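You operate a simulated robot arm through the tools that you are given. There is no shell and no other tool. Be economical: measure what you need, move in short steps, check, and stop when the job is done.

Carry out the task below with a simulated two-armed robot. There is one attempt and no reset: what you move stays moved.

TASK
Take the dish from the glassware bench top and put it on top of the tubing reel there. Then turn the grey stirrer dial to 200. Then put the purple band beaker on the glassware bench top away on the low bench beside the small reactor. Then take the white cup marked "No 50" from the low bench by the controller and leave it on top of the long carton. Then fetch the tube rack from the low bench beside the small reactor and set it on the top of the trolley. Then take the white band beaker and leave it on the top of the trolley. Then pull the left glass cabinet door open. Keep to this order. Set down upright: purple band beaker, white cup, tube rack, white band beaker.

It is judged by the outcome, as a careful person would: the job done as asked, and still so three seconds after it is handed in. It fails if anything else is knocked over, pushed out of place, dropped, spilled or broken.

THE ROBOT
Two 7-joint arms with two-finger parallel grippers on one trunk, on a base that drives. Base frame: it is fixed to the floor where the robot stands at the start and does not move with it; the origin is under the middle of the robot, x ahead of it, y to its left, z up; the surface under the hand at the start is at about z = 0.85. Readings come in m, degrees, newtons and seconds.
The left shoulder is at the start at [0.045, 0.101, 1.11], the right one opposite. With the tool pointing down near the work surface each hand reaches from about 0.24 to 0.54 m from the robot's upright axis, wherever it stands, measured 20 degrees to its own side. Places, roughly: dish (7x7x2 cm) [0.5, 0, 0.9]; grey stirrer dial [-4.1, -2.6, 0.9]; left glass cabinet door [0.5, 1, 1.3]; long carton [-1.5, 4, 0.75]; low bench beside the small reactor [-1.2, 4.1, 0.8]; purple band beaker [0.5, 0.25, 1]; top of the trolley [-4.6, 2.9, 0.9]; tube rack (16x5x8 cm) [-0.9, 3.9, 0.8]; tubing reel (8x8x5 cm) [0.6, 0.1, 0.9]; white band beaker [-1.25, 3.75, 0.75]; white cup [0.5, 3.75, 0.75]. Payload 2.4 kg a hand.
The tool frame of a hand sits at the grasp point between the pads (the TCP): z along the fingers, y along the line on which they close. The tips reach 0.024 m beyond it. Largest opening 0.068 m; finger width 0.017, thickness 0.01; the body of the gripper, 0.04 by 0.07 m, starts 0.041 m behind the TCP.
Orientation is that of the tool frame in the base frame, as a unit quaternion [x, y, z, w]. With the fingers straight down and closing along the base's y, the tool's x points along the base's -x, its y along +y and its z along -z.

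THE INTERFACE
- The arms move only by the tool step_arm. It takes "left_steps", "right_steps" or both (then of equal length, played together; a hand with none holds still); each is a list of rows, each a list of 7 numbers: the turn, a rotation vector about the base's x, y, z in degrees, then the shift along the base's x, y, z in cm, then the closure, from 0 (fully open) to 1 (shut). In form: [[rx, ry, rz, dx, dy, dz, claw], ...]. A call has 1 to 10 rows; each row is the pose to reach, as a shift and turn from the pose commanded when the call began. A row lasts 0.2 s, in which the tool goes at most 0.05 m and 8.6 degrees; a call with a longer step from one row to the next is refused whole, and so is a gripper value outside its range. A pose out of reach is approached as far as the arm can. The call stops where the force on the tool passes 40 N (or 10 N more than at its start, if that is more) or the arm is blocked; 0.2 s more then pass. The fingers move at their own pace (about 0.072 m/s each) and stop on an object; they squeeze with about 38 N. The grip force told is the motor's: it shows also when the fingers shut on nothing. Time passes only in rows, and 0.2 s behind the last, so rows that repeat a pose let the fingers close. It gives the time, the measured TCP pose, the force on the tool (base axes), the opening and the grip force at its end, in the units of the frame above (readings bear some noise), with the torque about the TCP (base axes, N m) and any sound that the robot's microphone picked up, and new pictures: "show" is both (left out), scene, wrist or none (wrist: the cameras of the hands that moved).
- Cameras (640 x 400 px; columns grow to the right, rows downward): "scene" is now at [0.1128, 0.001, 1.2754]; the picture's right is [0.19, -0.98, 0.00], its down [-0.56, -0.10, -0.82] and it looks along [0.81, 0.15, -0.57] (base axes); focal length 245 px, centre (320, 200). "left" rides on the left gripper at [0.084, -0.011, -0.075] in its tool frame; the picture's right is [0.13, 0.99, 0.00], its down [-0.60, 0.08, -0.79] and it looks along [-0.79, 0.10, 0.61] (tool axes); focal length 251 px, centre (320, 200). "right" rides on the right gripper at [0.084, 0.011, -0.075] in its tool frame; the picture's right is [-0.13, 0.99, 0.00], its down [-0.60, -0.08, -0.79] and it looks along [-0.79, -0.10, 0.61] (tool axes); focal length 251 px, centre (320, 200). There is no depth. A picture from a camera that has moved, and an enlarged one, comes with that camera's place and axes in the base frame and with its lens. The place of the scene camera against the robot may be out by one fixed shift of up to 0.025 m in any direction.
- raise_lower(by): slides the trunk up (or, below 0, down) by that many m; the arms and the scene camera ride with it, the base frame stays. It gives what a move gives, with no picture.
- base_move(legs): drives the robot by 1 to 6 legs, each [ahead, left, turn to the left] in m, m and degrees, along the robot's own axes; the way and the turn of a leg run together, so that a leg with both is an arc; at most 1.5 m and 180 degrees a leg. The arms and the cameras ride along, it lands a little off, and it stops where it bumps. It gives what a move gives, and a new picture of the scene camera.
- aim_head(pan, tilt): turns the head with the scene camera to pan (to the left, within 86 degrees either way) and tilt (down, from -29 to 69), counted from straight ahead of the robot. It gives what a move gives, and a new picture of the scene camera.
- close_up(camera, box): a new picture of the part [left, top, right, bottom] of that camera's present view, enlarged. The clock stands still meanwhile.
- job_done(): hands the job in; it is judged then, once.

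Go step by step. Nothing tells you exact positions but the pictures and the camera data: compare them with the known pose of the tool, close in by small moves and look again before you grip or let go. The budget is 186 turns and 260 pictures, counting those below and the enlarged ones. Unless the task says otherwise, let go and move clear before handing in, and close with one line.

The tools are called after "Call:" as a command line: name --argument value ..., lists and objects as JSON in quotes. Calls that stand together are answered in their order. step_arm: Moves the arms, as the interface text tells. Its arguments: {"type":"object","properties":{"left_steps":{"type":"array","items":{"type":"array","items":{"type":"number"}}},"right_steps":{"type":"array","items":{"type":"array","items":{"type":"number"}}},"show":{"type":"string","enum":["both","scene","wrist","none"]}},"required":[]} The other tools are called the same way: raise_lower (by) slides the trunk up or down; base_move (legs) drives the base; aim_head (pan, tilt) turns the head that bears the scene camera; close_up (camera, box) takes an enlarged picture of a part of a camera's view; job_done () hands the job in.

At the start:

```text
clock: 0.0
left_tcp_pos: [0.2742, 0.1781, 1.1422]
left_ee_rot: [-0.001, 1.0, 0.001, 0.0]
left_wrist_force: [-0.7, -0.1, -0.1]
left_torque: [-0.01, -0.01, 0.0]
left_finger_gap: 0.068
left_finger_force: 0.0
right_tcp_pos: [0.3636, -0.0986, 1.0922]
right_ee_rot: [0.001, 1.0, 0.001, 0.0]
right_wrist_force: [-0.2, 0.3, 0.1]
right_torque: [-0.04, 0.0, -0.01]
right_finger_gap: 0.0681
right_finger_force: 0.1
trunk travel left (down, up): [-0.325, 0.524]
robot x, y, heading: [0.0024, 0.0018, -0.1]
head pan, tilt: [10.7, 34.4]
```

scene: 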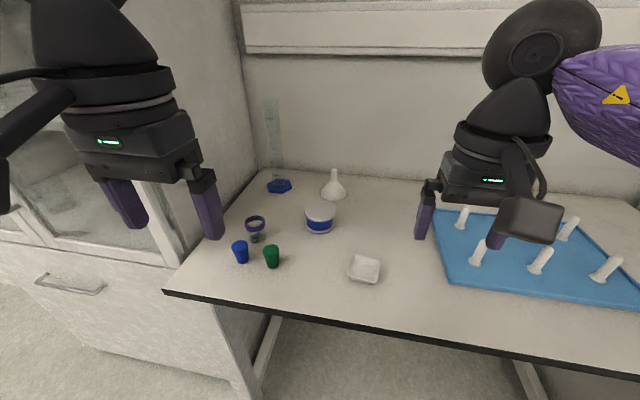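
right: 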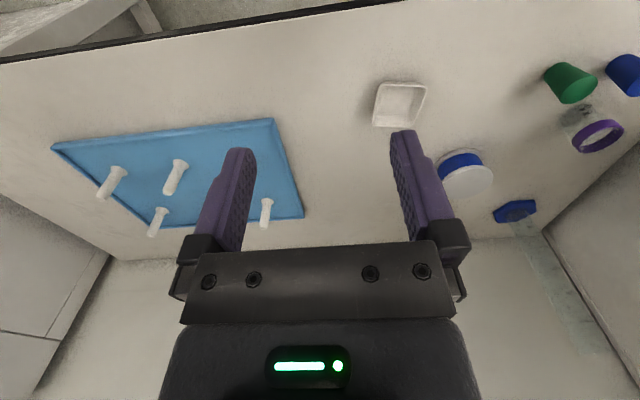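
left: 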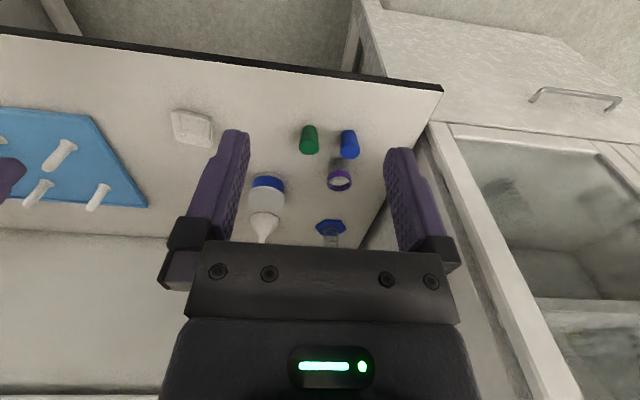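

I see the dish at about (0.47, -0.03) and the reel at about (0.60, 0.09). I'll enlarge the view to check the dish's shape before I grip it.

Call:
close_up --camera "scene" --box '[220, 150, 420, 290]'

Call:
close_up --camera "right" --box '[340, 50, 640, 250]'

```text
2.86 times, centred on (320, 220) of scene
camera zoom: at [0.1128, 0.001, 1.2754], right [0.19, -0.98, 0.0], down [-0.56, -0.1, -0.82], along [0.81, 0.15, -0.57], focal length 700 px, centre (320, 143)
```

zoom: 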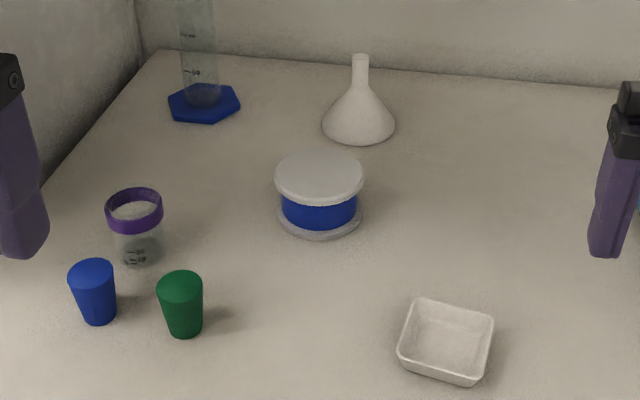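

```text
2.00 times, centred on (490, 150) of right
camera zoom: at [0.2786, -0.0874, 1.168], right [0.13, 0.99, 0.0], down [0.6, -0.08, 0.79], along [0.79, -0.1, -0.61], focal length 503 px, centre (-20, 300)
```

zoom: 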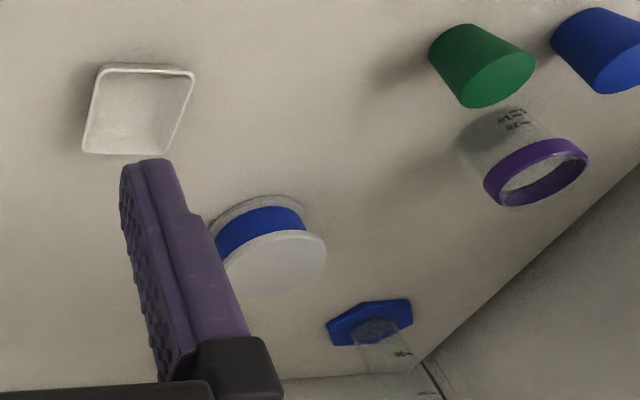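

The dish looks about 6 cm wide with yaw around -11°, so I'll pinch its right wall with the right hand. The reel is out of reach from here, so I'll drive about 10 cm ahead first.

Call:
base_move --legs '[[0.1, 0, 0]]'

```text
clock: 1.1
left_tcp_pos: [0.3761, 0.1772, 1.1421]
left_ee_rot: [0.0, 1.0, -0.001, 0.0]
left_wrist_force: [-0.2, 0.8, -0.5]
left_torque: [0.0, 0.01, 0.01]
left_finger_gap: 0.0681
left_finger_force: 0.1
right_tcp_pos: [0.4656, -0.0983, 1.092]
right_ee_rot: [0.001, 1.0, 0.0, 0.0]
right_wrist_force: [-0.3, 0.5, -0.1]
right_torque: [0.02, 0.02, 0.02]
right_finger_gap: 0.0677
right_finger_force: 0.0
trunk travel left (down, up): [-0.325, 0.524]
robot x, y, heading: [0.1014, -0.0029, 0.0]
head pan, tilt: [10.7, 34.4]
camera scene: at [0.2146, 0.0009, 1.2753], right [0.18, -0.98, 0.0], down [-0.56, -0.1, -0.82], along [0.81, 0.15, -0.57], focal length 245 px, centre (320, 200)
```

scene: 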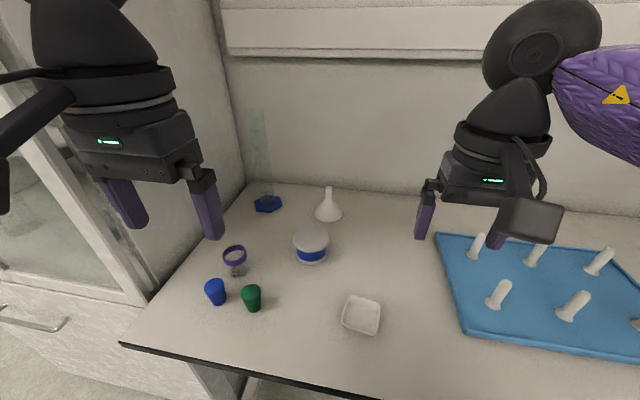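

The base moved cleanly. Now I'll bring the right hand above the dish, turned -11°, and look.

Call:
step_arm --right_steps '[[0, 0, -5, 0, 3.5, -4, 0], [0, 0, -11, 0, 6, -8, 0], [0, 0, -11, 0, 6, -12, 0]]'

```text
refused: row 1 steps farther than a row can; nothing moved
```

Call:
step_arm --right_steps '[[0, 0, -4, 0, 2, -3, 0], [0, 0, -8, 0, 4, -6, 0], [0, 0, -11, 0, 5, -9, 0], [0, 0, -11, 0, 5, -12, 0]]'

```text
clock: 2.1
left_tcp_pos: [0.3756, 0.1769, 1.1418]
left_ee_rot: [-0.002, 1.0, 0.0, 0.001]
left_wrist_force: [-0.5, 0.3, 1.0]
left_torque: [-0.03, -0.03, 0.04]
left_finger_gap: 0.0679
left_finger_force: 0.0
right_tcp_pos: [0.4657, -0.0484, 0.9731]
right_ee_rot: [0.097, 0.995, 0.001, 0.0]
right_wrist_force: [-0.2, -0.1, 0.0]
right_torque: [-0.01, 0.04, -0.01]
right_finger_gap: 0.0677
right_finger_force: 0.0
trunk travel left (down, up): [-0.325, 0.524]
robot x, y, heading: [0.103, -0.0017, -0.2]
head pan, tilt: [10.7, 34.4]
camera scene: at [0.214, 0.0009, 1.2754], right [0.18, -0.98, 0.0], down [-0.56, -0.1, -0.82], along [0.81, 0.15, -0.57], focal length 245 px, centre (320, 200)
camera right: at [0.384, -0.0215, 1.0484], right [0.32, 0.95, 0.0], down [0.58, -0.19, 0.79], along [0.75, -0.25, -0.61], focal length 251 px, centre (320, 200)
```

scene: 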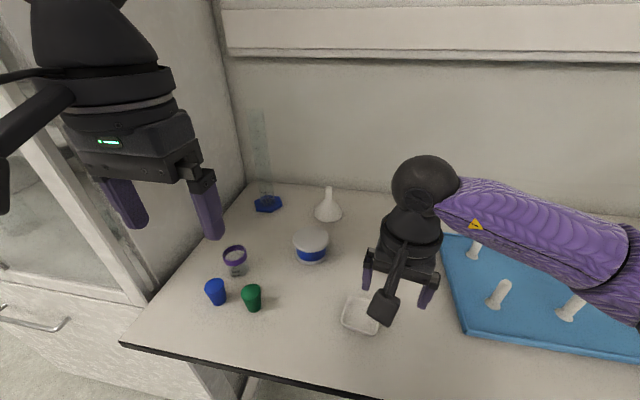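
right: 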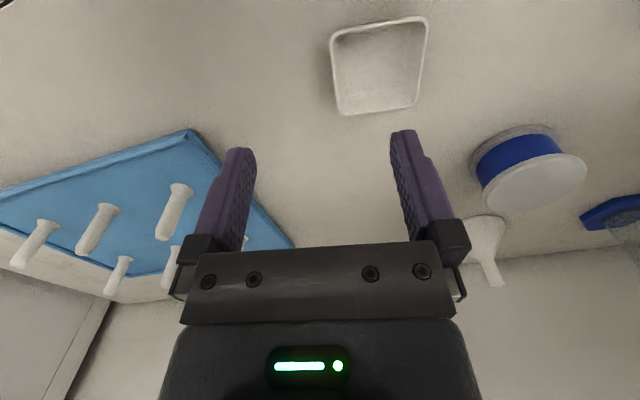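

From the wrist camera the rim centre is at (0.478, -0.010), the width is 5.8 cm and the yaw is -11°. I'll part-close the fingers and lower them over the right wall.

Call:
step_arm --right_steps '[[0, 0, 0, 0.8, 1.0, 0, 0.4], [0, 0, 0, 0.8, 1.0, -3, 0.4], [0, 0, 0, 0.8, 1.0, -5, 0.4]]'

```text
clock: 3.0
left_tcp_pos: [0.3753, 0.1768, 1.1417]
left_ee_rot: [-0.001, 1.0, 0.0, -0.001]
left_wrist_force: [0.8, -0.3, -0.2]
left_torque: [0.01, -0.03, 0.06]
left_finger_gap: 0.0678
left_finger_force: 0.1
right_tcp_pos: [0.4743, -0.0374, 0.9225]
right_ee_rot: [0.097, 0.995, 0.0, 0.001]
right_wrist_force: [0.8, 0.2, -0.6]
right_torque: [-0.01, 0.03, 0.02]
right_finger_gap: 0.0409
right_finger_force: 0.0
trunk travel left (down, up): [-0.325, 0.524]
robot x, y, heading: [0.1036, 0.0005, -0.1]
head pan, tilt: [10.7, 34.4]
camera scene: at [0.214, 0.0009, 1.2754], right [0.18, -0.98, 0.0], down [-0.56, -0.1, -0.82], along [0.81, 0.15, -0.57], focal length 245 px, centre (320, 200)
camera right: at [0.393, -0.0108, 0.9989], right [0.32, 0.95, 0.0], down [0.58, -0.19, 0.79], along [0.75, -0.25, -0.61], focal length 251 px, centre (320, 200)
```

scene: 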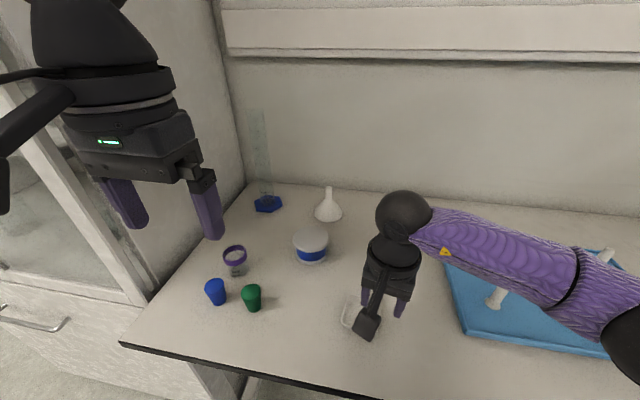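
right: 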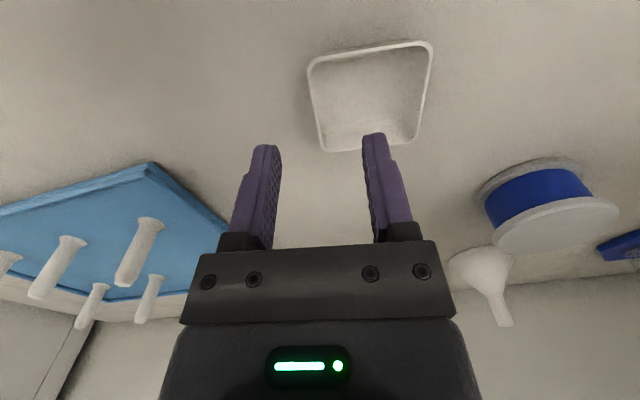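

The rim estimate holds up. Next I'll lower to z of about 0.883 and close.

Call:
step_arm --right_steps '[[0, 0, 0, 0, 0, -2, 0.4], [0, 0, 0, 0, 0, -4, 0.4], [0, 0, 0, 0, 0, -4, 0.4]]' --show "wrist"

```text
clock: 3.8
left_tcp_pos: [0.3746, 0.1761, 1.1411]
left_ee_rot: [-0.002, 1.0, 0.0, 0.0]
left_wrist_force: [-0.3, 0.0, 0.3]
left_torque: [0.03, 0.01, -0.01]
left_finger_gap: 0.0678
left_finger_force: 0.1
right_tcp_pos: [0.4723, -0.038, 0.8823]
right_ee_rot: [0.097, 0.995, 0.0, 0.0]
right_wrist_force: [-0.9, -0.7, -0.6]
right_torque: [-0.01, 0.02, 0.02]
right_finger_gap: 0.0408
right_finger_force: 0.1
trunk travel left (down, up): [-0.325, 0.524]
robot x, y, heading: [0.1004, 0.0001, 0.3]
head pan, tilt: [10.7, 34.4]
camera right: at [0.3916, -0.0109, 0.9585], right [0.32, 0.95, 0.0], down [0.58, -0.19, 0.79], along [0.75, -0.25, -0.61], focal length 251 px, centre (320, 200)
```

right: 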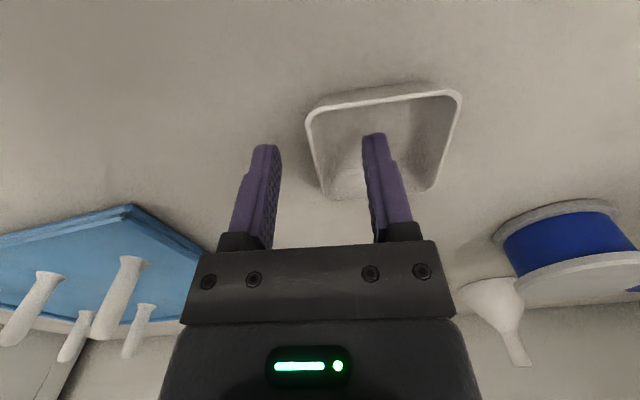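

The inner finger is inside the dish and the wall lies between the fingers. I'll close and lift a little.

Call:
step_arm --right_steps '[[0, 0, 0, 0, 0, 0, 0.7], [0, 0, 0, 0, 0, 0, 1], [0, 0, 0, 0, 0, 0, 1], [0, 0, 0, 0, 0, 0, 1], [0, 0, 0, 0, 0, 2, 1], [0, 0, 0, 0, 0, 5, 1], [0, 0, 0, 0, 0, 8, 1]]'

```text
clock: 5.3
left_tcp_pos: [0.3748, 0.1777, 1.1417]
left_ee_rot: [-0.001, 1.0, 0.0, -0.001]
left_wrist_force: [-0.6, -0.7, -0.4]
left_torque: [0.0, 0.0, 0.0]
left_finger_gap: 0.0681
left_finger_force: 0.0
right_tcp_pos: [0.475, -0.0379, 0.9642]
right_ee_rot: [0.097, 0.995, 0.0, -0.001]
right_wrist_force: [0.3, -0.5, 0.4]
right_torque: [0.01, 0.0, -0.02]
right_finger_gap: 0.0014
right_finger_force: 25.3
trunk travel left (down, up): [-0.325, 0.524]
robot x, y, heading: [0.1029, 0.0025, -0.1]
head pan, tilt: [10.7, 34.4]
camera scene: at [0.2139, 0.001, 1.2754], right [0.18, -0.98, 0.0], down [-0.56, -0.1, -0.82], along [0.81, 0.15, -0.57], focal length 245 px, centre (320, 200)
camera right: at [0.3934, -0.0111, 1.039], right [0.32, 0.95, 0.0], down [0.58, -0.19, 0.79], along [0.75, -0.25, -0.61], focal length 251 px, centre (320, 200)
```

scene: 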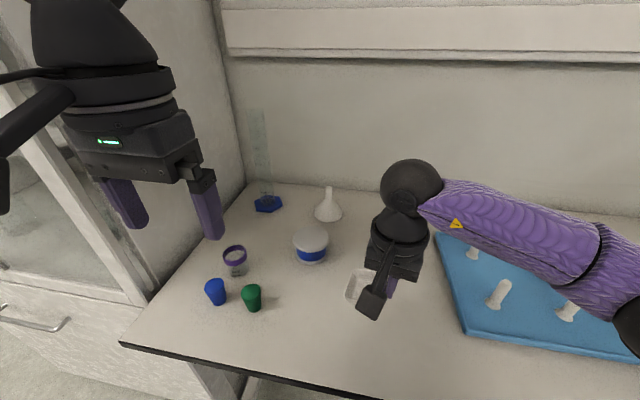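
right: 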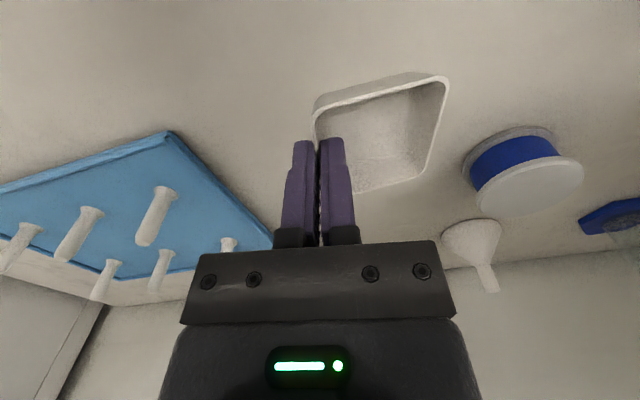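

The dish is held. The reel centre reads about (0.607, 0.107) with its top at z 0.90, so I'll carry the dish over and look.

Call:
step_arm --right_steps '[[0, 0, 0, 2, 2, 2.5, 1], [0, 0, 0, 5, 4.5, 2.5, 1], [0, 0, 0, 8, 7.5, 2.5, 1], [0, 0, 0, 11, 10, 2.5, 1], [0, 0, 0, 12.7, 11.75, 2.5, 1], [0, 0, 0, 12.7, 11.75, 2.5, 1]]'

```text
clock: 6.8
left_tcp_pos: [0.3745, 0.1757, 1.1428]
left_ee_rot: [0.0, 1.0, 0.0, -0.001]
left_wrist_force: [-0.2, 0.4, 0.5]
left_torque: [0.0, -0.01, 0.0]
left_finger_gap: 0.0679
left_finger_force: 0.0
right_tcp_pos: [0.5583, 0.0434, 0.9879]
right_ee_rot: [0.097, 0.995, 0.001, 0.0]
right_wrist_force: [-0.1, 0.9, 0.9]
right_torque: [0.01, -0.01, -0.01]
right_finger_gap: 0.0012
right_finger_force: 25.8
right hand out of reach, approached as far as the arm can: row 4, 5, 6
trunk travel left (down, up): [-0.325, 0.524]
robot x, y, heading: [0.1009, 0.0007, 0.0]
head pan, tilt: [10.7, 34.4]
camera scene: at [0.214, 0.0011, 1.2754], right [0.18, -0.98, 0.0], down [-0.56, -0.1, -0.82], along [0.81, 0.15, -0.57], focal length 245 px, centre (320, 200)
camera right: at [0.4766, 0.0708, 1.0641], right [0.32, 0.95, 0.0], down [0.58, -0.19, 0.79], along [0.75, -0.25, -0.61], focal length 251 px, centre (320, 200)
```

scene: 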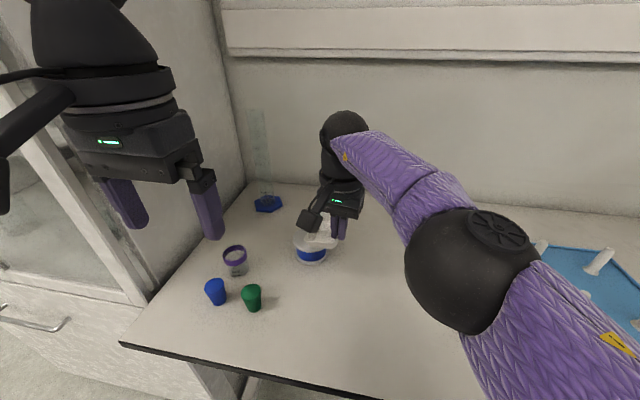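
right: 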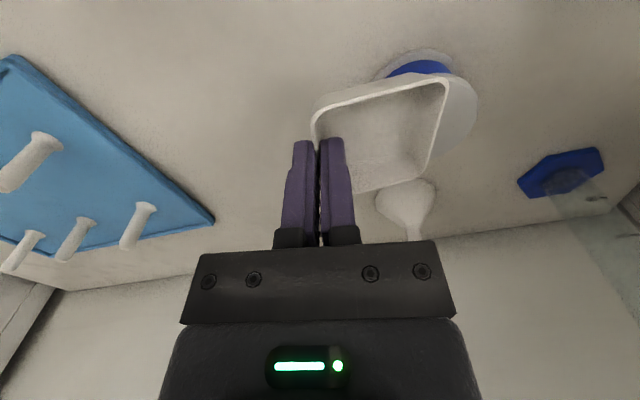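

The arm is at its reach limit, so I'll shift the base 5 cm ahead and 4 cm left.

Call:
base_move --legs '[[0.045, 0.045, 0]]'

```text
clock: 7.7
left_tcp_pos: [0.421, 0.2221, 1.1426]
left_ee_rot: [-0.001, 1.0, 0.0, 0.0]
left_wrist_force: [0.1, 0.7, -0.1]
left_torque: [-0.06, 0.01, 0.0]
left_finger_gap: 0.068
left_finger_force: 0.0
right_tcp_pos: [0.6034, 0.09, 0.9881]
right_ee_rot: [0.096, 0.995, 0.0, 0.0]
right_wrist_force: [0.1, 0.1, -0.3]
right_torque: [0.0, 0.0, 0.01]
right_finger_gap: 0.0012
right_finger_force: 25.7
trunk travel left (down, up): [-0.325, 0.524]
robot x, y, heading: [0.1459, 0.0448, 0.3]
head pan, tilt: [10.7, 34.4]
camera scene: at [0.2593, 0.0467, 1.2753], right [0.19, -0.98, 0.0], down [-0.56, -0.11, -0.82], along [0.81, 0.15, -0.57], focal length 245 px, centre (320, 200)
```

scene: 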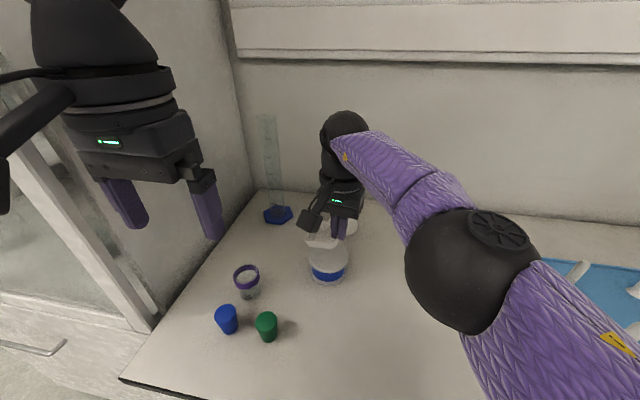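

I'll hold the pose for one row to learn the commanded pose, and look through the wrist camera.

Call:
step_arm --right_steps '[[0, 0, 0, 0, -1, 0, 1]]' --show "wrist"

```text
clock: 8.1
left_tcp_pos: [0.4206, 0.2229, 1.1415]
left_ee_rot: [-0.001, 1.0, 0.0, 0.0]
left_wrist_force: [0.0, -0.5, -0.5]
left_torque: [-0.04, -0.01, 0.01]
left_finger_gap: 0.0677
left_finger_force: 0.0
right_tcp_pos: [0.6015, 0.0783, 0.989]
right_ee_rot: [0.097, 0.995, 0.001, 0.0]
right_wrist_force: [0.2, -0.4, 0.4]
right_torque: [-0.01, -0.01, -0.04]
right_finger_gap: 0.0012
right_finger_force: 25.3
trunk travel left (down, up): [-0.325, 0.524]
robot x, y, heading: [0.1441, 0.0426, -0.0]
head pan, tilt: [10.7, 34.4]
camera right: at [0.5211, 0.1061, 1.0645], right [0.32, 0.95, 0.0], down [0.58, -0.19, 0.79], along [0.75, -0.25, -0.61], focal length 251 px, centre (320, 200)
```

right: 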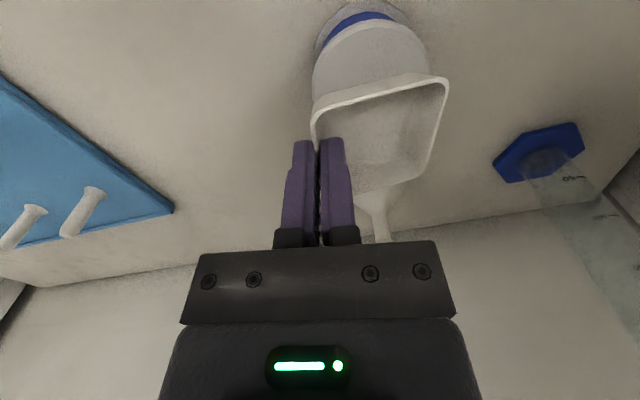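

The dish centre sits over the reel centre at (0.607, 0.110). I'll lower it slowly.

Call:
step_arm --right_steps '[[0, 0, 0, 0, 0.3, -2.5, 1], [0, 0, 0, 0, 0.3, -4.5, 1], [0, 0, 0, 0, 0.3, -5.2, 1], [0, 0, 0, 0, 0.3, -5.5, 1]]'

```text
clock: 9.1
left_tcp_pos: [0.4208, 0.2225, 1.1423]
left_ee_rot: [-0.001, 1.0, 0.0, 0.001]
left_wrist_force: [0.9, -0.7, 0.4]
left_torque: [-0.01, 0.03, 0.02]
left_finger_gap: 0.068
left_finger_force: 0.0
right_tcp_pos: [0.6022, 0.0807, 0.9334]
right_ee_rot: [0.097, 0.995, 0.0, 0.001]
right_wrist_force: [1.0, -1.1, 5.6]
right_torque: [0.26, -0.19, -0.12]
right_finger_gap: 0.001
right_finger_force: 25.6
trunk travel left (down, up): [-0.325, 0.524]
robot x, y, heading: [0.1464, 0.0446, -0.2]
head pan, tilt: [10.7, 34.4]
camera scene: at [0.2585, 0.046, 1.2755], right [0.19, -0.98, 0.0], down [-0.56, -0.1, -0.82], along [0.81, 0.15, -0.57], focal length 245 px, centre (320, 200)
camera right: at [0.5211, 0.1088, 1.0098], right [0.32, 0.95, 0.0], down [0.58, -0.19, 0.79], along [0.75, -0.25, -0.61], focal length 251 px, centre (320, 200)
```

scene: 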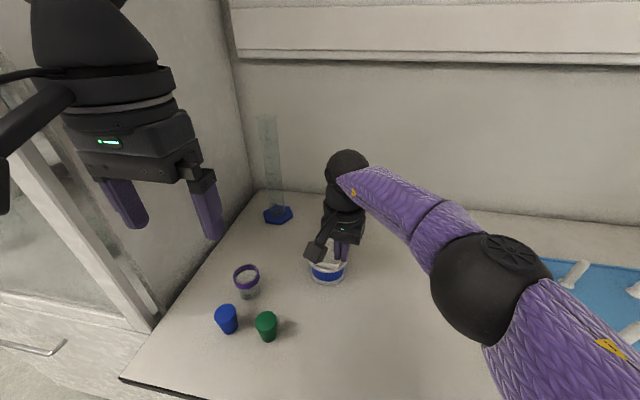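
right: 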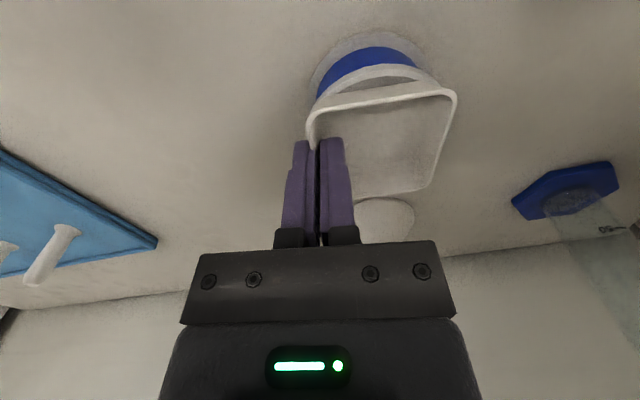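

It has made contact at 5.6 N. I'll open to 0.4 and rise straight up.

Call:
step_arm --right_steps '[[0, 0, 0, 0, 0, 0, 0.7], [0, 0, 0, 0, 0, 0, 0.5], [0, 0, 0, 0, 0, 0, 0.5], [0, 0, 0, 0, 0, 3, 0.5], [0, 0, 0, 0, 0, 7, 0.5]]'

```text
clock: 10.3
left_tcp_pos: [0.4198, 0.2228, 1.142]
left_ee_rot: [-0.001, 1.0, 0.0, 0.001]
left_wrist_force: [0.0, 0.2, 0.7]
left_torque: [-0.01, -0.01, 0.0]
left_finger_gap: 0.068
left_finger_force: 0.1
right_tcp_pos: [0.6005, 0.0825, 1.0043]
right_ee_rot: [0.095, 0.995, 0.0, 0.0]
right_wrist_force: [0.2, -0.1, 0.5]
right_torque: [-0.01, -0.01, 0.02]
right_finger_gap: 0.0339
right_finger_force: 0.0
trunk travel left (down, up): [-0.325, 0.524]
robot x, y, heading: [0.1435, 0.0469, -0.0]
head pan, tilt: [10.7, 34.4]
camera scene: at [0.2586, 0.0464, 1.2755], right [0.19, -0.98, 0.0], down [-0.56, -0.1, -0.82], along [0.81, 0.15, -0.57], focal length 245 px, centre (320, 200)
camera right: at [0.5201, 0.1097, 1.0805], right [0.32, 0.95, 0.0], down [0.58, -0.19, 0.79], along [0.75, -0.25, -0.61], focal length 251 px, centre (320, 200)
```

scene: 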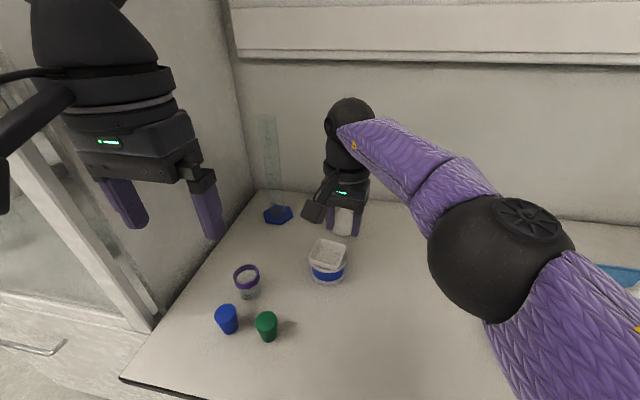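
right: 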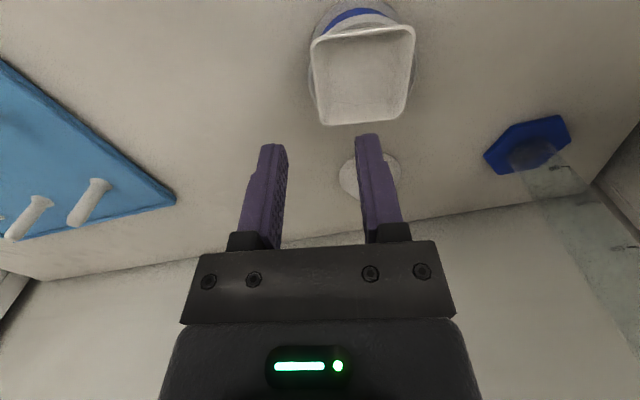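

The dish sits well on the reel. I'll retract the right hand and back away before turning to look around.

Call:
step_arm --right_steps '[[0, 0, 3, -3, -3, 3, 0.5], [0, 0, 6, -6, -6, 5, 0.3], [0, 0, 9, -9, -9, 7, 0.0], [0, 0, 11, -12, -12, 8, 0.0], [0, 0, 11, -15, -14, 9, 0.0], [0, 0, 11, -18, -14, 10, 0.0]]' --show "none"

Call:
base_move --legs '[[-0.5, 0, 0]]'

Call:
aim_head --pan -86 --tilt 15

Call:
aim_head --pan 86 --tilt 15

```text
refused: row 1 steps farther than a row can; nothing moved
```

```text
clock: 13.3
left_tcp_pos: [-0.0847, 0.2228, 1.1419]
left_ee_rot: [0.0, 1.0, 0.0, 0.0]
left_wrist_force: [-1.1, 0.6, 0.5]
left_torque: [-0.01, -0.04, -0.03]
left_finger_gap: 0.0681
left_finger_force: 0.1
right_tcp_pos: [0.0946, 0.0833, 1.0048]
right_ee_rot: [0.097, 0.995, 0.0, 0.0]
right_wrist_force: [0.6, 0.6, 0.6]
right_torque: [-0.02, 0.03, 0.01]
right_finger_gap: 0.0344
right_finger_force: 0.1
trunk travel left (down, up): [-0.325, 0.524]
robot x, y, heading: [-0.3582, 0.0444, -0.0]
head pan, tilt: [10.7, 34.4]
camera scene: at [-0.2472, 0.0464, 1.2754], right [0.18, -0.98, 0.0], down [-0.56, -0.1, -0.82], along [0.81, 0.15, -0.57], focal length 245 px, centre (320, 200)
```

scene: 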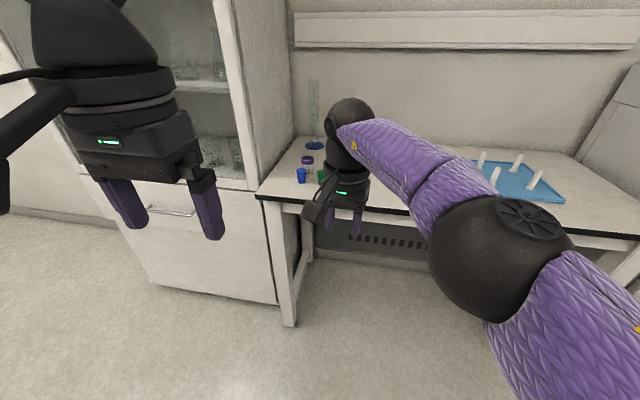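

```text
clock: 15.0
left_tcp_pos: [-0.0851, 0.2223, 1.1404]
left_ee_rot: [0.0, 1.0, 0.0, 0.0]
left_wrist_force: [-0.1, -0.6, 0.7]
left_torque: [0.0, -0.02, -0.01]
left_finger_gap: 0.0679
left_finger_force: 0.1
right_tcp_pos: [0.0951, 0.0834, 1.0045]
right_ee_rot: [0.098, 0.995, 0.0, 0.0]
right_wrist_force: [0.1, -0.1, -0.2]
right_torque: [0.0, 0.04, -0.01]
right_finger_gap: 0.034
right_finger_force: 0.0
trunk travel left (down, up): [-0.325, 0.524]
robot x, y, heading: [-0.3585, 0.049, -0.0]
head pan, tilt: [-85.9, 15.0]
camera scene: at [-0.3274, -0.063, 1.3066], right [-1.0, -0.07, 0.0], down [-0.02, 0.26, -0.97], along [0.07, -0.96, -0.26], focal length 245 px, centre (320, 200)
```

scene: 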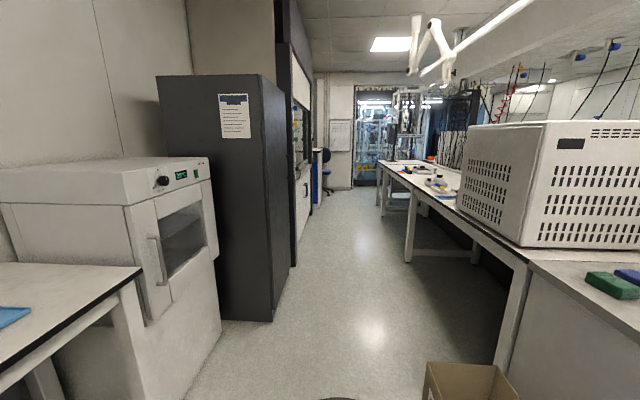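

```text
clock: 17.6
left_tcp_pos: [-0.0853, 0.224, 1.1417]
left_ee_rot: [0.0, 1.0, 0.0, 0.0]
left_wrist_force: [-0.1, 0.4, 0.7]
left_torque: [0.01, -0.01, 0.04]
left_finger_gap: 0.068
left_finger_force: 0.1
right_tcp_pos: [0.096, 0.081, 1.003]
right_ee_rot: [0.097, 0.995, 0.0, 0.0]
right_wrist_force: [0.8, 0.0, 0.1]
right_torque: [0.0, -0.02, -0.01]
right_finger_gap: 0.0342
right_finger_force: 0.0
trunk travel left (down, up): [-0.325, 0.524]
robot x, y, heading: [-0.3627, 0.0428, -0.0]
head pan, tilt: [85.9, 15.0]
camera scene: at [-0.327, 0.1234, 1.3066], right [1.0, -0.07, 0.0], down [-0.02, -0.26, -0.97], along [0.07, 0.96, -0.26], focal length 245 px, centre (320, 200)
```

scene: 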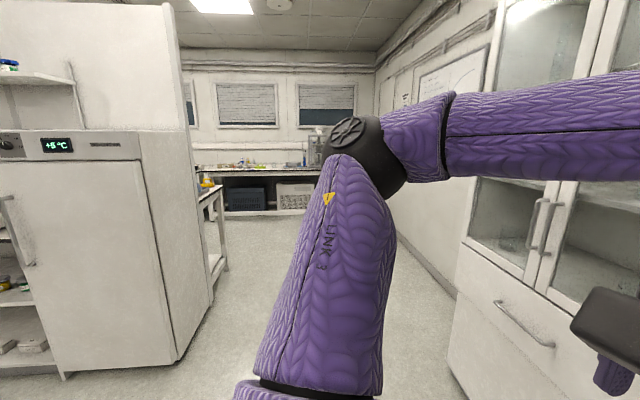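

The backing-off was clean, although the arm retraction had been refused. I'll retract the right hand now and turn 180° to see what's behind.

Call:
step_arm --right_steps '[[0, 0, 3, -2, -3, 3, 0.5], [0, 0, 6, -4, -6, 5, 0.3], [0, 0, 9, -6, -9, 7, 0.0], [0, 0, 11, -8, -12, 8, 0.0], [0, 0, 11, -10, -15, 9, 0.0], [0, 0, 11, -12, -18, 10, 0.0]]' --show "none"

Call:
aim_head --pan 0 --tilt 20

Call:
base_move --legs '[[0, 0, 180]]'

```text
clock: 19.0
left_tcp_pos: [-0.0859, 0.2217, 1.1422]
left_ee_rot: [0.0, 1.0, 0.0, 0.0]
left_wrist_force: [0.2, 0.1, -0.1]
left_torque: [0.0, 0.02, 0.02]
left_finger_gap: 0.068
left_finger_force: 0.2
right_tcp_pos: [-0.0248, -0.099, 1.104]
right_ee_rot: [0.002, 1.0, 0.0, 0.001]
right_wrist_force: [0.7, -0.2, -0.6]
right_torque: [0.0, 0.03, 0.03]
right_finger_gap: 0.068
right_finger_force: 0.0
trunk travel left (down, up): [-0.325, 0.524]
robot x, y, heading: [-0.3615, 0.0473, -0.1]
head pan, tilt: [85.9, 15.0]
```

```text
clock: 20.6
left_tcp_pos: [-0.0847, 0.2212, 1.1425]
left_ee_rot: [0.0, 1.0, 0.0, 0.0]
left_wrist_force: [0.0, 0.0, 0.2]
left_torque: [-0.01, -0.01, 0.02]
left_finger_gap: 0.0678
left_finger_force: 0.0
right_tcp_pos: [-0.024, -0.0992, 1.1039]
right_ee_rot: [0.002, 1.0, 0.0, 0.001]
right_wrist_force: [-0.2, 0.1, 0.3]
right_torque: [-0.02, -0.01, 0.0]
right_finger_gap: 0.068
right_finger_force: 0.0
trunk travel left (down, up): [-0.325, 0.524]
robot x, y, heading: [-0.3628, 0.0459, -0.2]
head pan, tilt: [0.0, 20.0]
camera scene: at [-0.2408, 0.0299, 1.2984], right [0.0, -1.0, 0.0], down [-0.34, 0.0, -0.94], along [0.94, 0.0, -0.34], focal length 245 px, centre (320, 200)
```

scene: 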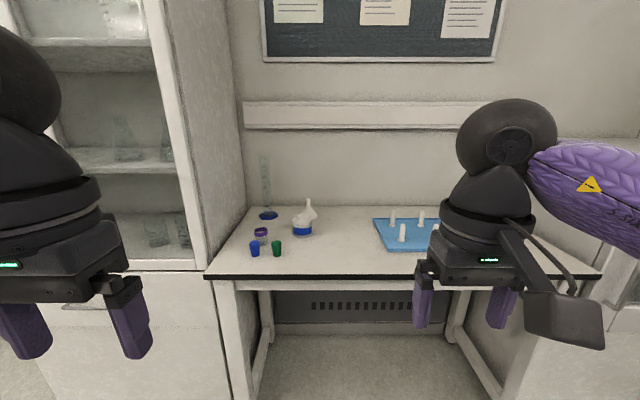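

```text
clock: 28.4
left_tcp_pos: [-0.6311, -0.1372, 1.143]
left_ee_rot: [1.0, 0.01, 0.0, 0.0]
left_wrist_force: [-0.5, 0.3, -0.8]
left_torque: [0.03, -0.02, 0.02]
left_finger_gap: 0.0681
left_finger_force: 0.0
right_tcp_pos: [-0.6979, 0.1837, 1.1044]
right_ee_rot: [1.0, 0.008, 0.0, 0.0]
right_wrist_force: [0.0, -0.2, 0.2]
right_torque: [0.02, -0.01, 0.02]
right_finger_gap: 0.068
right_finger_force: 0.0
trunk travel left (down, up): [-0.325, 0.524]
robot x, y, heading: [-0.3619, 0.0442, -179.0]
head pan, tilt: [0.0, 20.0]
camera scene: at [-0.5147, 0.0276, 1.2984], right [-0.02, 1.0, 0.0], down [0.34, 0.01, -0.94], along [-0.94, -0.02, -0.34], focal length 245 px, centre (320, 200)
```

scene: 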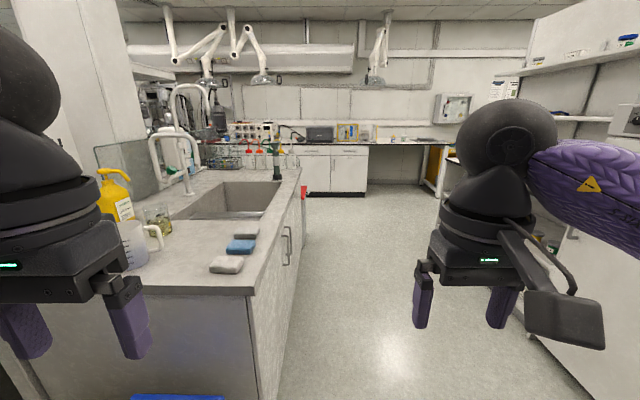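

Behind me is a sink island whose side face is at y of about -0.15, spanning x from -1 to -2.3. A clear aisle runs in -x on its +y side toward the far wall bench. I'll strafe to y of about 0.45 and drive down it.

Call:
base_move --legs '[[0, -0.4, -1], [1.3, 0, 0], [0.9, 0, 0]]'

Call:
aim_head --pan 60 --tilt 15

Call:
aim_head --pan -60 --tilt 15

```text
clock: 41.4
left_tcp_pos: [-2.8462, 0.2882, 1.1422]
left_ee_rot: [1.0, -0.006, -0.001, 0.0]
left_wrist_force: [-0.4, 0.4, 0.0]
left_torque: [0.01, 0.01, -0.02]
left_finger_gap: 0.0681
left_finger_force: 0.0
right_tcp_pos: [-2.9038, 0.6108, 1.1032]
right_ee_rot: [1.0, -0.008, 0.0, -0.001]
right_wrist_force: [0.5, -0.1, 0.1]
right_torque: [0.01, -0.05, 0.02]
right_finger_gap: 0.0679
right_finger_force: 0.1
trunk travel left (down, up): [-0.325, 0.524]
robot x, y, heading: [-2.5698, 0.4637, 179.0]
head pan, tilt: [0.0, 20.0]
camera scene: at [-2.7254, 0.4488, 1.2984], right [0.01, 1.0, 0.0], down [0.34, 0.0, -0.94], along [-0.94, 0.01, -0.34], focal length 245 px, centre (320, 200)
```

scene: 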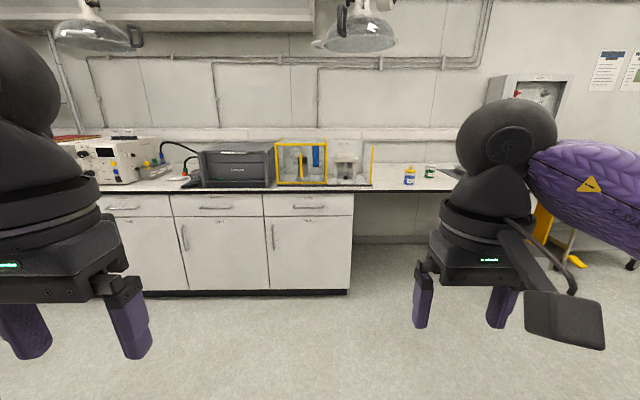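

```text
clock: 42.7
left_tcp_pos: [-2.8475, 0.2878, 1.1425]
left_ee_rot: [1.0, -0.006, 0.0, 0.0]
left_wrist_force: [-0.1, -1.2, 0.2]
left_torque: [0.03, 0.0, 0.0]
left_finger_gap: 0.0677
left_finger_force: 0.2
right_tcp_pos: [-2.9043, 0.6099, 1.1037]
right_ee_rot: [1.0, -0.007, 0.0, 0.0]
right_wrist_force: [0.0, 0.1, 0.3]
right_torque: [0.0, 0.0, -0.03]
right_finger_gap: 0.0679
right_finger_force: 0.2
trunk travel left (down, up): [-0.325, 0.524]
robot x, y, heading: [-2.5685, 0.4603, 179.3]
head pan, tilt: [60.0, 15.0]
camera scene: at [-2.68, 0.3673, 1.3066], right [-0.86, 0.51, 0.0], down [0.13, 0.22, -0.97], along [-0.49, -0.83, -0.26], focal length 245 px, centre (320, 200)
```

scene: 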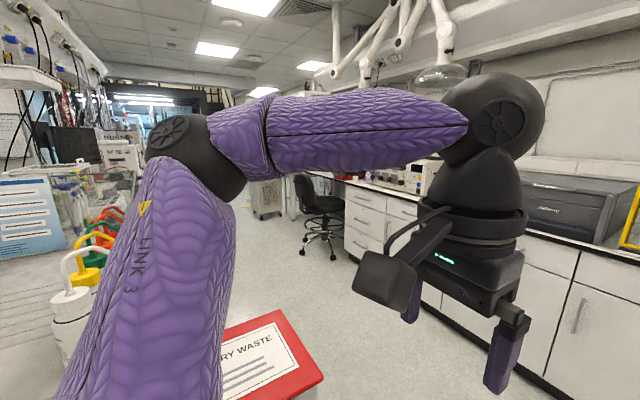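

```text
clock: 44.7
left_tcp_pos: [-2.8477, 0.289, 1.1421]
left_ee_rot: [1.0, -0.006, 0.0, 0.0]
left_wrist_force: [-0.5, -0.8, 0.0]
left_torque: [-0.05, 0.0, 0.02]
left_finger_gap: 0.0681
left_finger_force: 0.1
right_tcp_pos: [-2.9042, 0.6099, 1.1043]
right_ee_rot: [1.0, -0.007, 0.0, 0.0]
right_wrist_force: [1.2, 0.2, -0.6]
right_torque: [0.0, 0.01, -0.06]
right_finger_gap: 0.0681
right_finger_force: 0.0
trunk travel left (down, up): [-0.325, 0.524]
robot x, y, heading: [-2.5683, 0.4604, 179.1]
head pan, tilt: [-60.0, 15.0]
camera scene: at [-2.6777, 0.529, 1.3066], right [0.87, 0.49, 0.0], down [0.13, -0.23, -0.97], along [-0.47, 0.84, -0.26], focal length 245 px, centre (320, 200)
```

scene: 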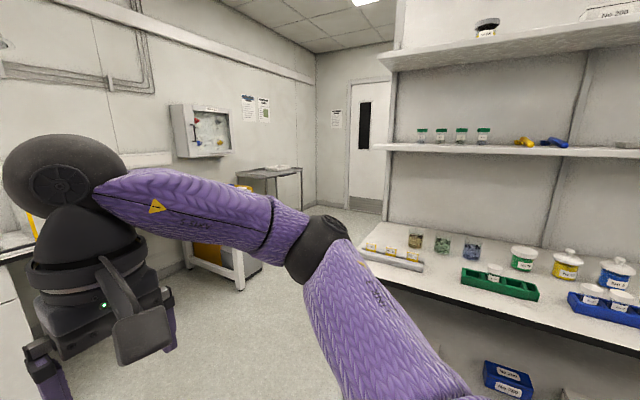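

A red waste bin stands at the end of the island, and a chair is near the far bench at about (-3.9, -1.7). I'll drive to x of about -3.3, turn to face -y and look.

Call:
base_move --legs '[[0.75, 0, 0], [0, 0, 91]]'

Call:
aim_head --pan 0 --tilt 20

```text
clock: 52.5
left_tcp_pos: [-3.1491, 0.1966, 1.1421]
left_ee_rot: [0.717, 0.698, 0.0, 0.0]
left_wrist_force: [0.8, 0.4, 0.0]
left_torque: [-0.02, -0.04, 0.0]
left_finger_gap: 0.068
left_finger_force: 0.1
right_tcp_pos: [-3.471, 0.1442, 1.1051]
right_ee_rot: [0.718, 0.696, 0.0, 0.0]
right_wrist_force: [0.4, 0.8, -0.5]
right_torque: [0.02, 0.0, -0.03]
right_finger_gap: 0.0679
right_finger_force: 0.1
trunk travel left (down, up): [-0.325, 0.524]
robot x, y, heading: [-3.3203, 0.4718, -91.7]
head pan, tilt: [-60.0, 15.0]
camera scene: at [-3.4195, 0.3714, 1.3066], right [-0.47, 0.88, 0.0], down [0.23, 0.12, -0.97], along [-0.85, -0.46, -0.26], focal length 245 px, centre (320, 200)
```

scene: 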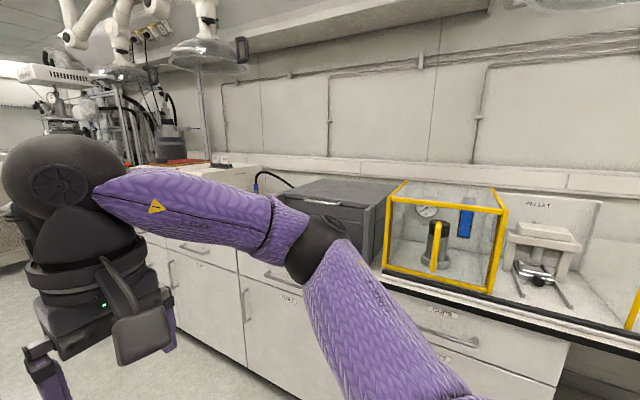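

```text
clock: 53.9
left_tcp_pos: [-3.149, 0.1954, 1.1419]
left_ee_rot: [0.717, 0.697, 0.0, 0.001]
left_wrist_force: [-0.3, -0.5, 0.1]
left_torque: [-0.01, 0.0, -0.02]
left_finger_gap: 0.0679
left_finger_force: 0.1
right_tcp_pos: [-3.4719, 0.144, 1.1035]
right_ee_rot: [0.718, 0.696, 0.0, 0.0]
right_wrist_force: [-0.2, -0.3, 0.0]
right_torque: [0.02, -0.01, 0.02]
right_finger_gap: 0.0679
right_finger_force: 0.1
trunk travel left (down, up): [-0.325, 0.524]
robot x, y, heading: [-3.3171, 0.4756, -91.9]
head pan, tilt: [0.0, 20.0]
camera scene: at [-3.3401, 0.3226, 1.2984], right [-1.0, 0.03, 0.0], down [0.01, 0.34, -0.94], along [-0.03, -0.94, -0.34], focal length 245 px, centre (320, 200)
```

scene: 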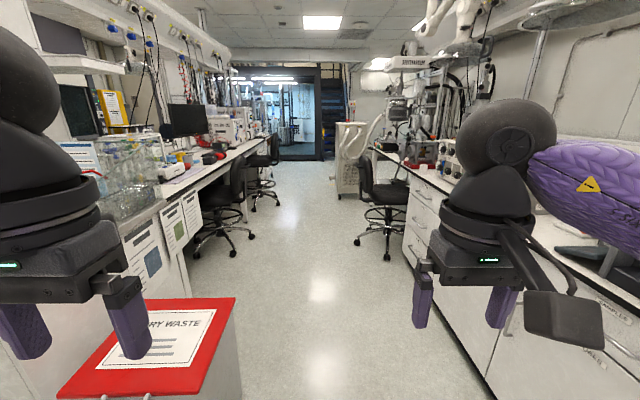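

The corridor is clear between the bin (edge x of about -3.05) and the right bench (x of about -4). The chairs leave a gap from x -3.75 to -2.7. I'll thread through toward y of about -2.2.

Call:
base_move --legs '[[0, -0.15, 1.8], [1.1, 0, 0], [0.6, 0.22, 0], [0.9, 0, 0]]'

Call:
aim_head --pan -50 --tilt 25

```text
clock: 68.0
left_tcp_pos: [-3.082, -2.4045, 1.1406]
left_ee_rot: [0.71, 0.704, 0.001, 0.001]
left_wrist_force: [0.0, -0.1, 0.8]
left_torque: [0.01, -0.01, 0.02]
left_finger_gap: 0.0681
left_finger_force: 0.0
right_tcp_pos: [-3.4033, -2.4609, 1.1043]
right_ee_rot: [0.712, 0.702, 0.0, 0.0]
right_wrist_force: [-0.1, 0.4, 0.5]
right_torque: [0.03, 0.0, -0.04]
right_finger_gap: 0.0679
right_finger_force: 0.0
trunk travel left (down, up): [-0.325, 0.524]
robot x, y, heading: [-3.2566, -2.1274, -90.6]
head pan, tilt: [0.0, 20.0]
camera scene: at [-3.2758, -2.2799, 1.2984], right [-1.0, 0.01, 0.0], down [0.0, 0.34, -0.94], along [-0.01, -0.94, -0.34], focal length 245 px, centre (320, 200)
```

scene: 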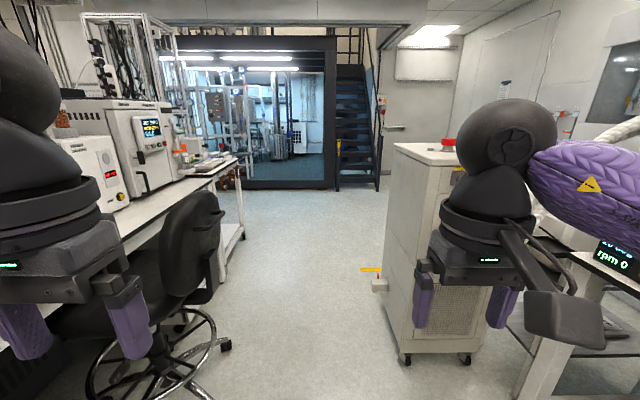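

```text
clock: 69.2
left_tcp_pos: [-3.0818, -2.4027, 1.1412]
left_ee_rot: [0.711, 0.703, 0.0, 0.0]
left_wrist_force: [0.1, 0.1, 0.8]
left_torque: [-0.03, 0.01, -0.03]
left_finger_gap: 0.068
left_finger_force: 0.0
right_tcp_pos: [-3.4043, -2.461, 1.104]
right_ee_rot: [0.712, 0.702, 0.0, 0.0]
right_wrist_force: [-0.4, 0.1, -0.2]
right_torque: [-0.04, -0.01, 0.02]
right_finger_gap: 0.0682
right_finger_force: 0.0
trunk travel left (down, up): [-0.325, 0.524]
robot x, y, heading: [-3.2595, -2.1269, -90.7]
head pan, tilt: [-50.0, 25.0]
camera scene: at [-3.3459, -2.245, 1.2904], right [-0.63, 0.77, 0.0], down [0.33, 0.27, -0.91], along [-0.7, -0.57, -0.42], focal length 245 px, centre (320, 200)
```

scene: 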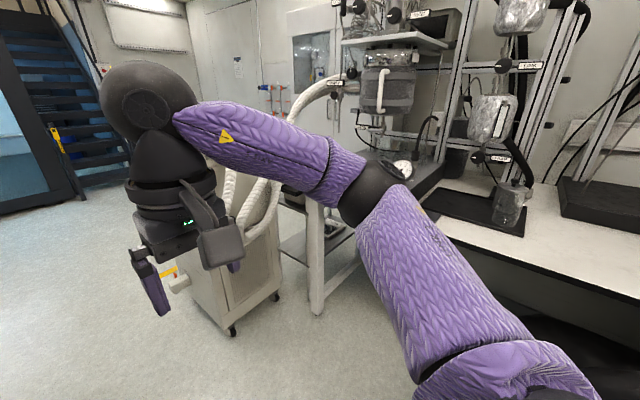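

The stirrer is on the bench ahead to the right. I'll advance 0.45 m, turn right 90° and look at it.

Call:
base_move --legs '[[0.45, 0, 0], [0, 0, -89]]'

Call:
aim_head --pan 0 --tilt 30

```text
clock: 75.7
left_tcp_pos: [-3.542, -2.744, 1.1419]
left_ee_rot: [1.0, -0.012, 0.0, -0.001]
left_wrist_force: [0.2, -0.4, 0.6]
left_torque: [0.0, 0.02, -0.02]
left_finger_gap: 0.0679
left_finger_force: 0.1
right_tcp_pos: [-3.5946, -2.4215, 1.1039]
right_ee_rot: [1.0, -0.013, 0.0, 0.0]
right_wrist_force: [-0.4, -0.3, -0.1]
right_torque: [0.03, 0.0, -0.01]
right_finger_gap: 0.0682
right_finger_force: 0.1
trunk travel left (down, up): [-0.325, 0.524]
robot x, y, heading: [-3.2604, -2.579, 178.4]
head pan, tilt: [-50.0, 25.0]
camera scene: at [-3.3825, -2.5162, 1.2903], right [0.78, 0.62, 0.0], down [0.26, -0.33, -0.91], along [-0.56, 0.71, -0.42], focal length 245 px, centre (320, 200)
```

scene: 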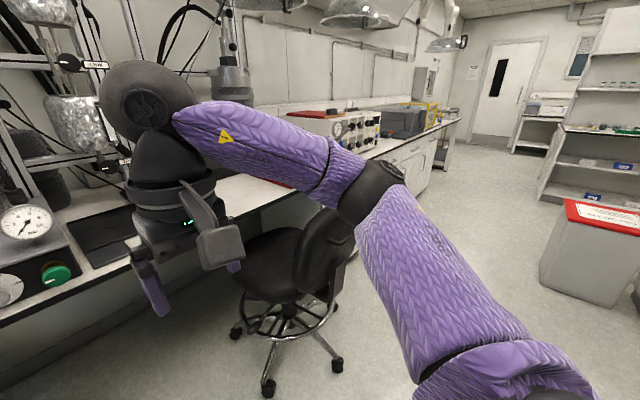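

```text
clock: 76.9
left_tcp_pos: [-3.5414, -2.7434, 1.1415]
left_ee_rot: [1.0, -0.013, 0.0, 0.0]
left_wrist_force: [-0.4, -0.6, -0.5]
left_torque: [-0.02, 0.0, 0.0]
left_finger_gap: 0.0681
left_finger_force: 0.0
right_tcp_pos: [-3.5955, -2.4213, 1.1042]
right_ee_rot: [1.0, -0.013, 0.001, 0.0]
right_wrist_force: [-0.5, -0.4, 1.3]
right_torque: [-0.03, -0.04, -0.02]
right_finger_gap: 0.068
right_finger_force: 0.1
trunk travel left (down, up): [-0.325, 0.524]
robot x, y, heading: [-3.2627, -2.5741, 178.2]
head pan, tilt: [0.0, 30.0]
camera scene: at [-3.4155, -2.586, 1.2824], right [0.03, 1.0, 0.0], down [0.5, -0.01, -0.87], along [-0.87, 0.02, -0.5], focal length 245 px, centre (320, 200)
```

scene: 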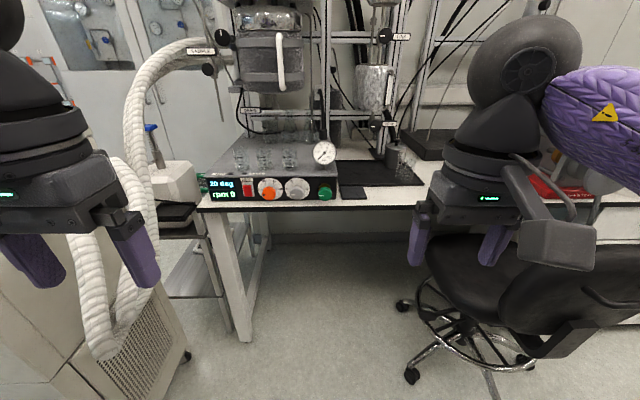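

Call:
close_up --camera "scene" --box '[190, 130, 350, 230]'

```text
4.00 times, centred on (270, 180) of scene
camera zoom: at [-3.4155, -2.586, 1.2824], right [0.03, 1.0, 0.0], down [0.5, -0.01, -0.87], along [-0.87, 0.02, -0.5], focal length 980 px, centre (520, 280)
```

zoom: 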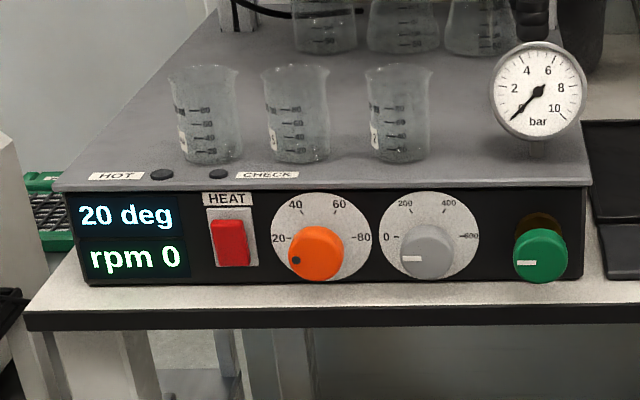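

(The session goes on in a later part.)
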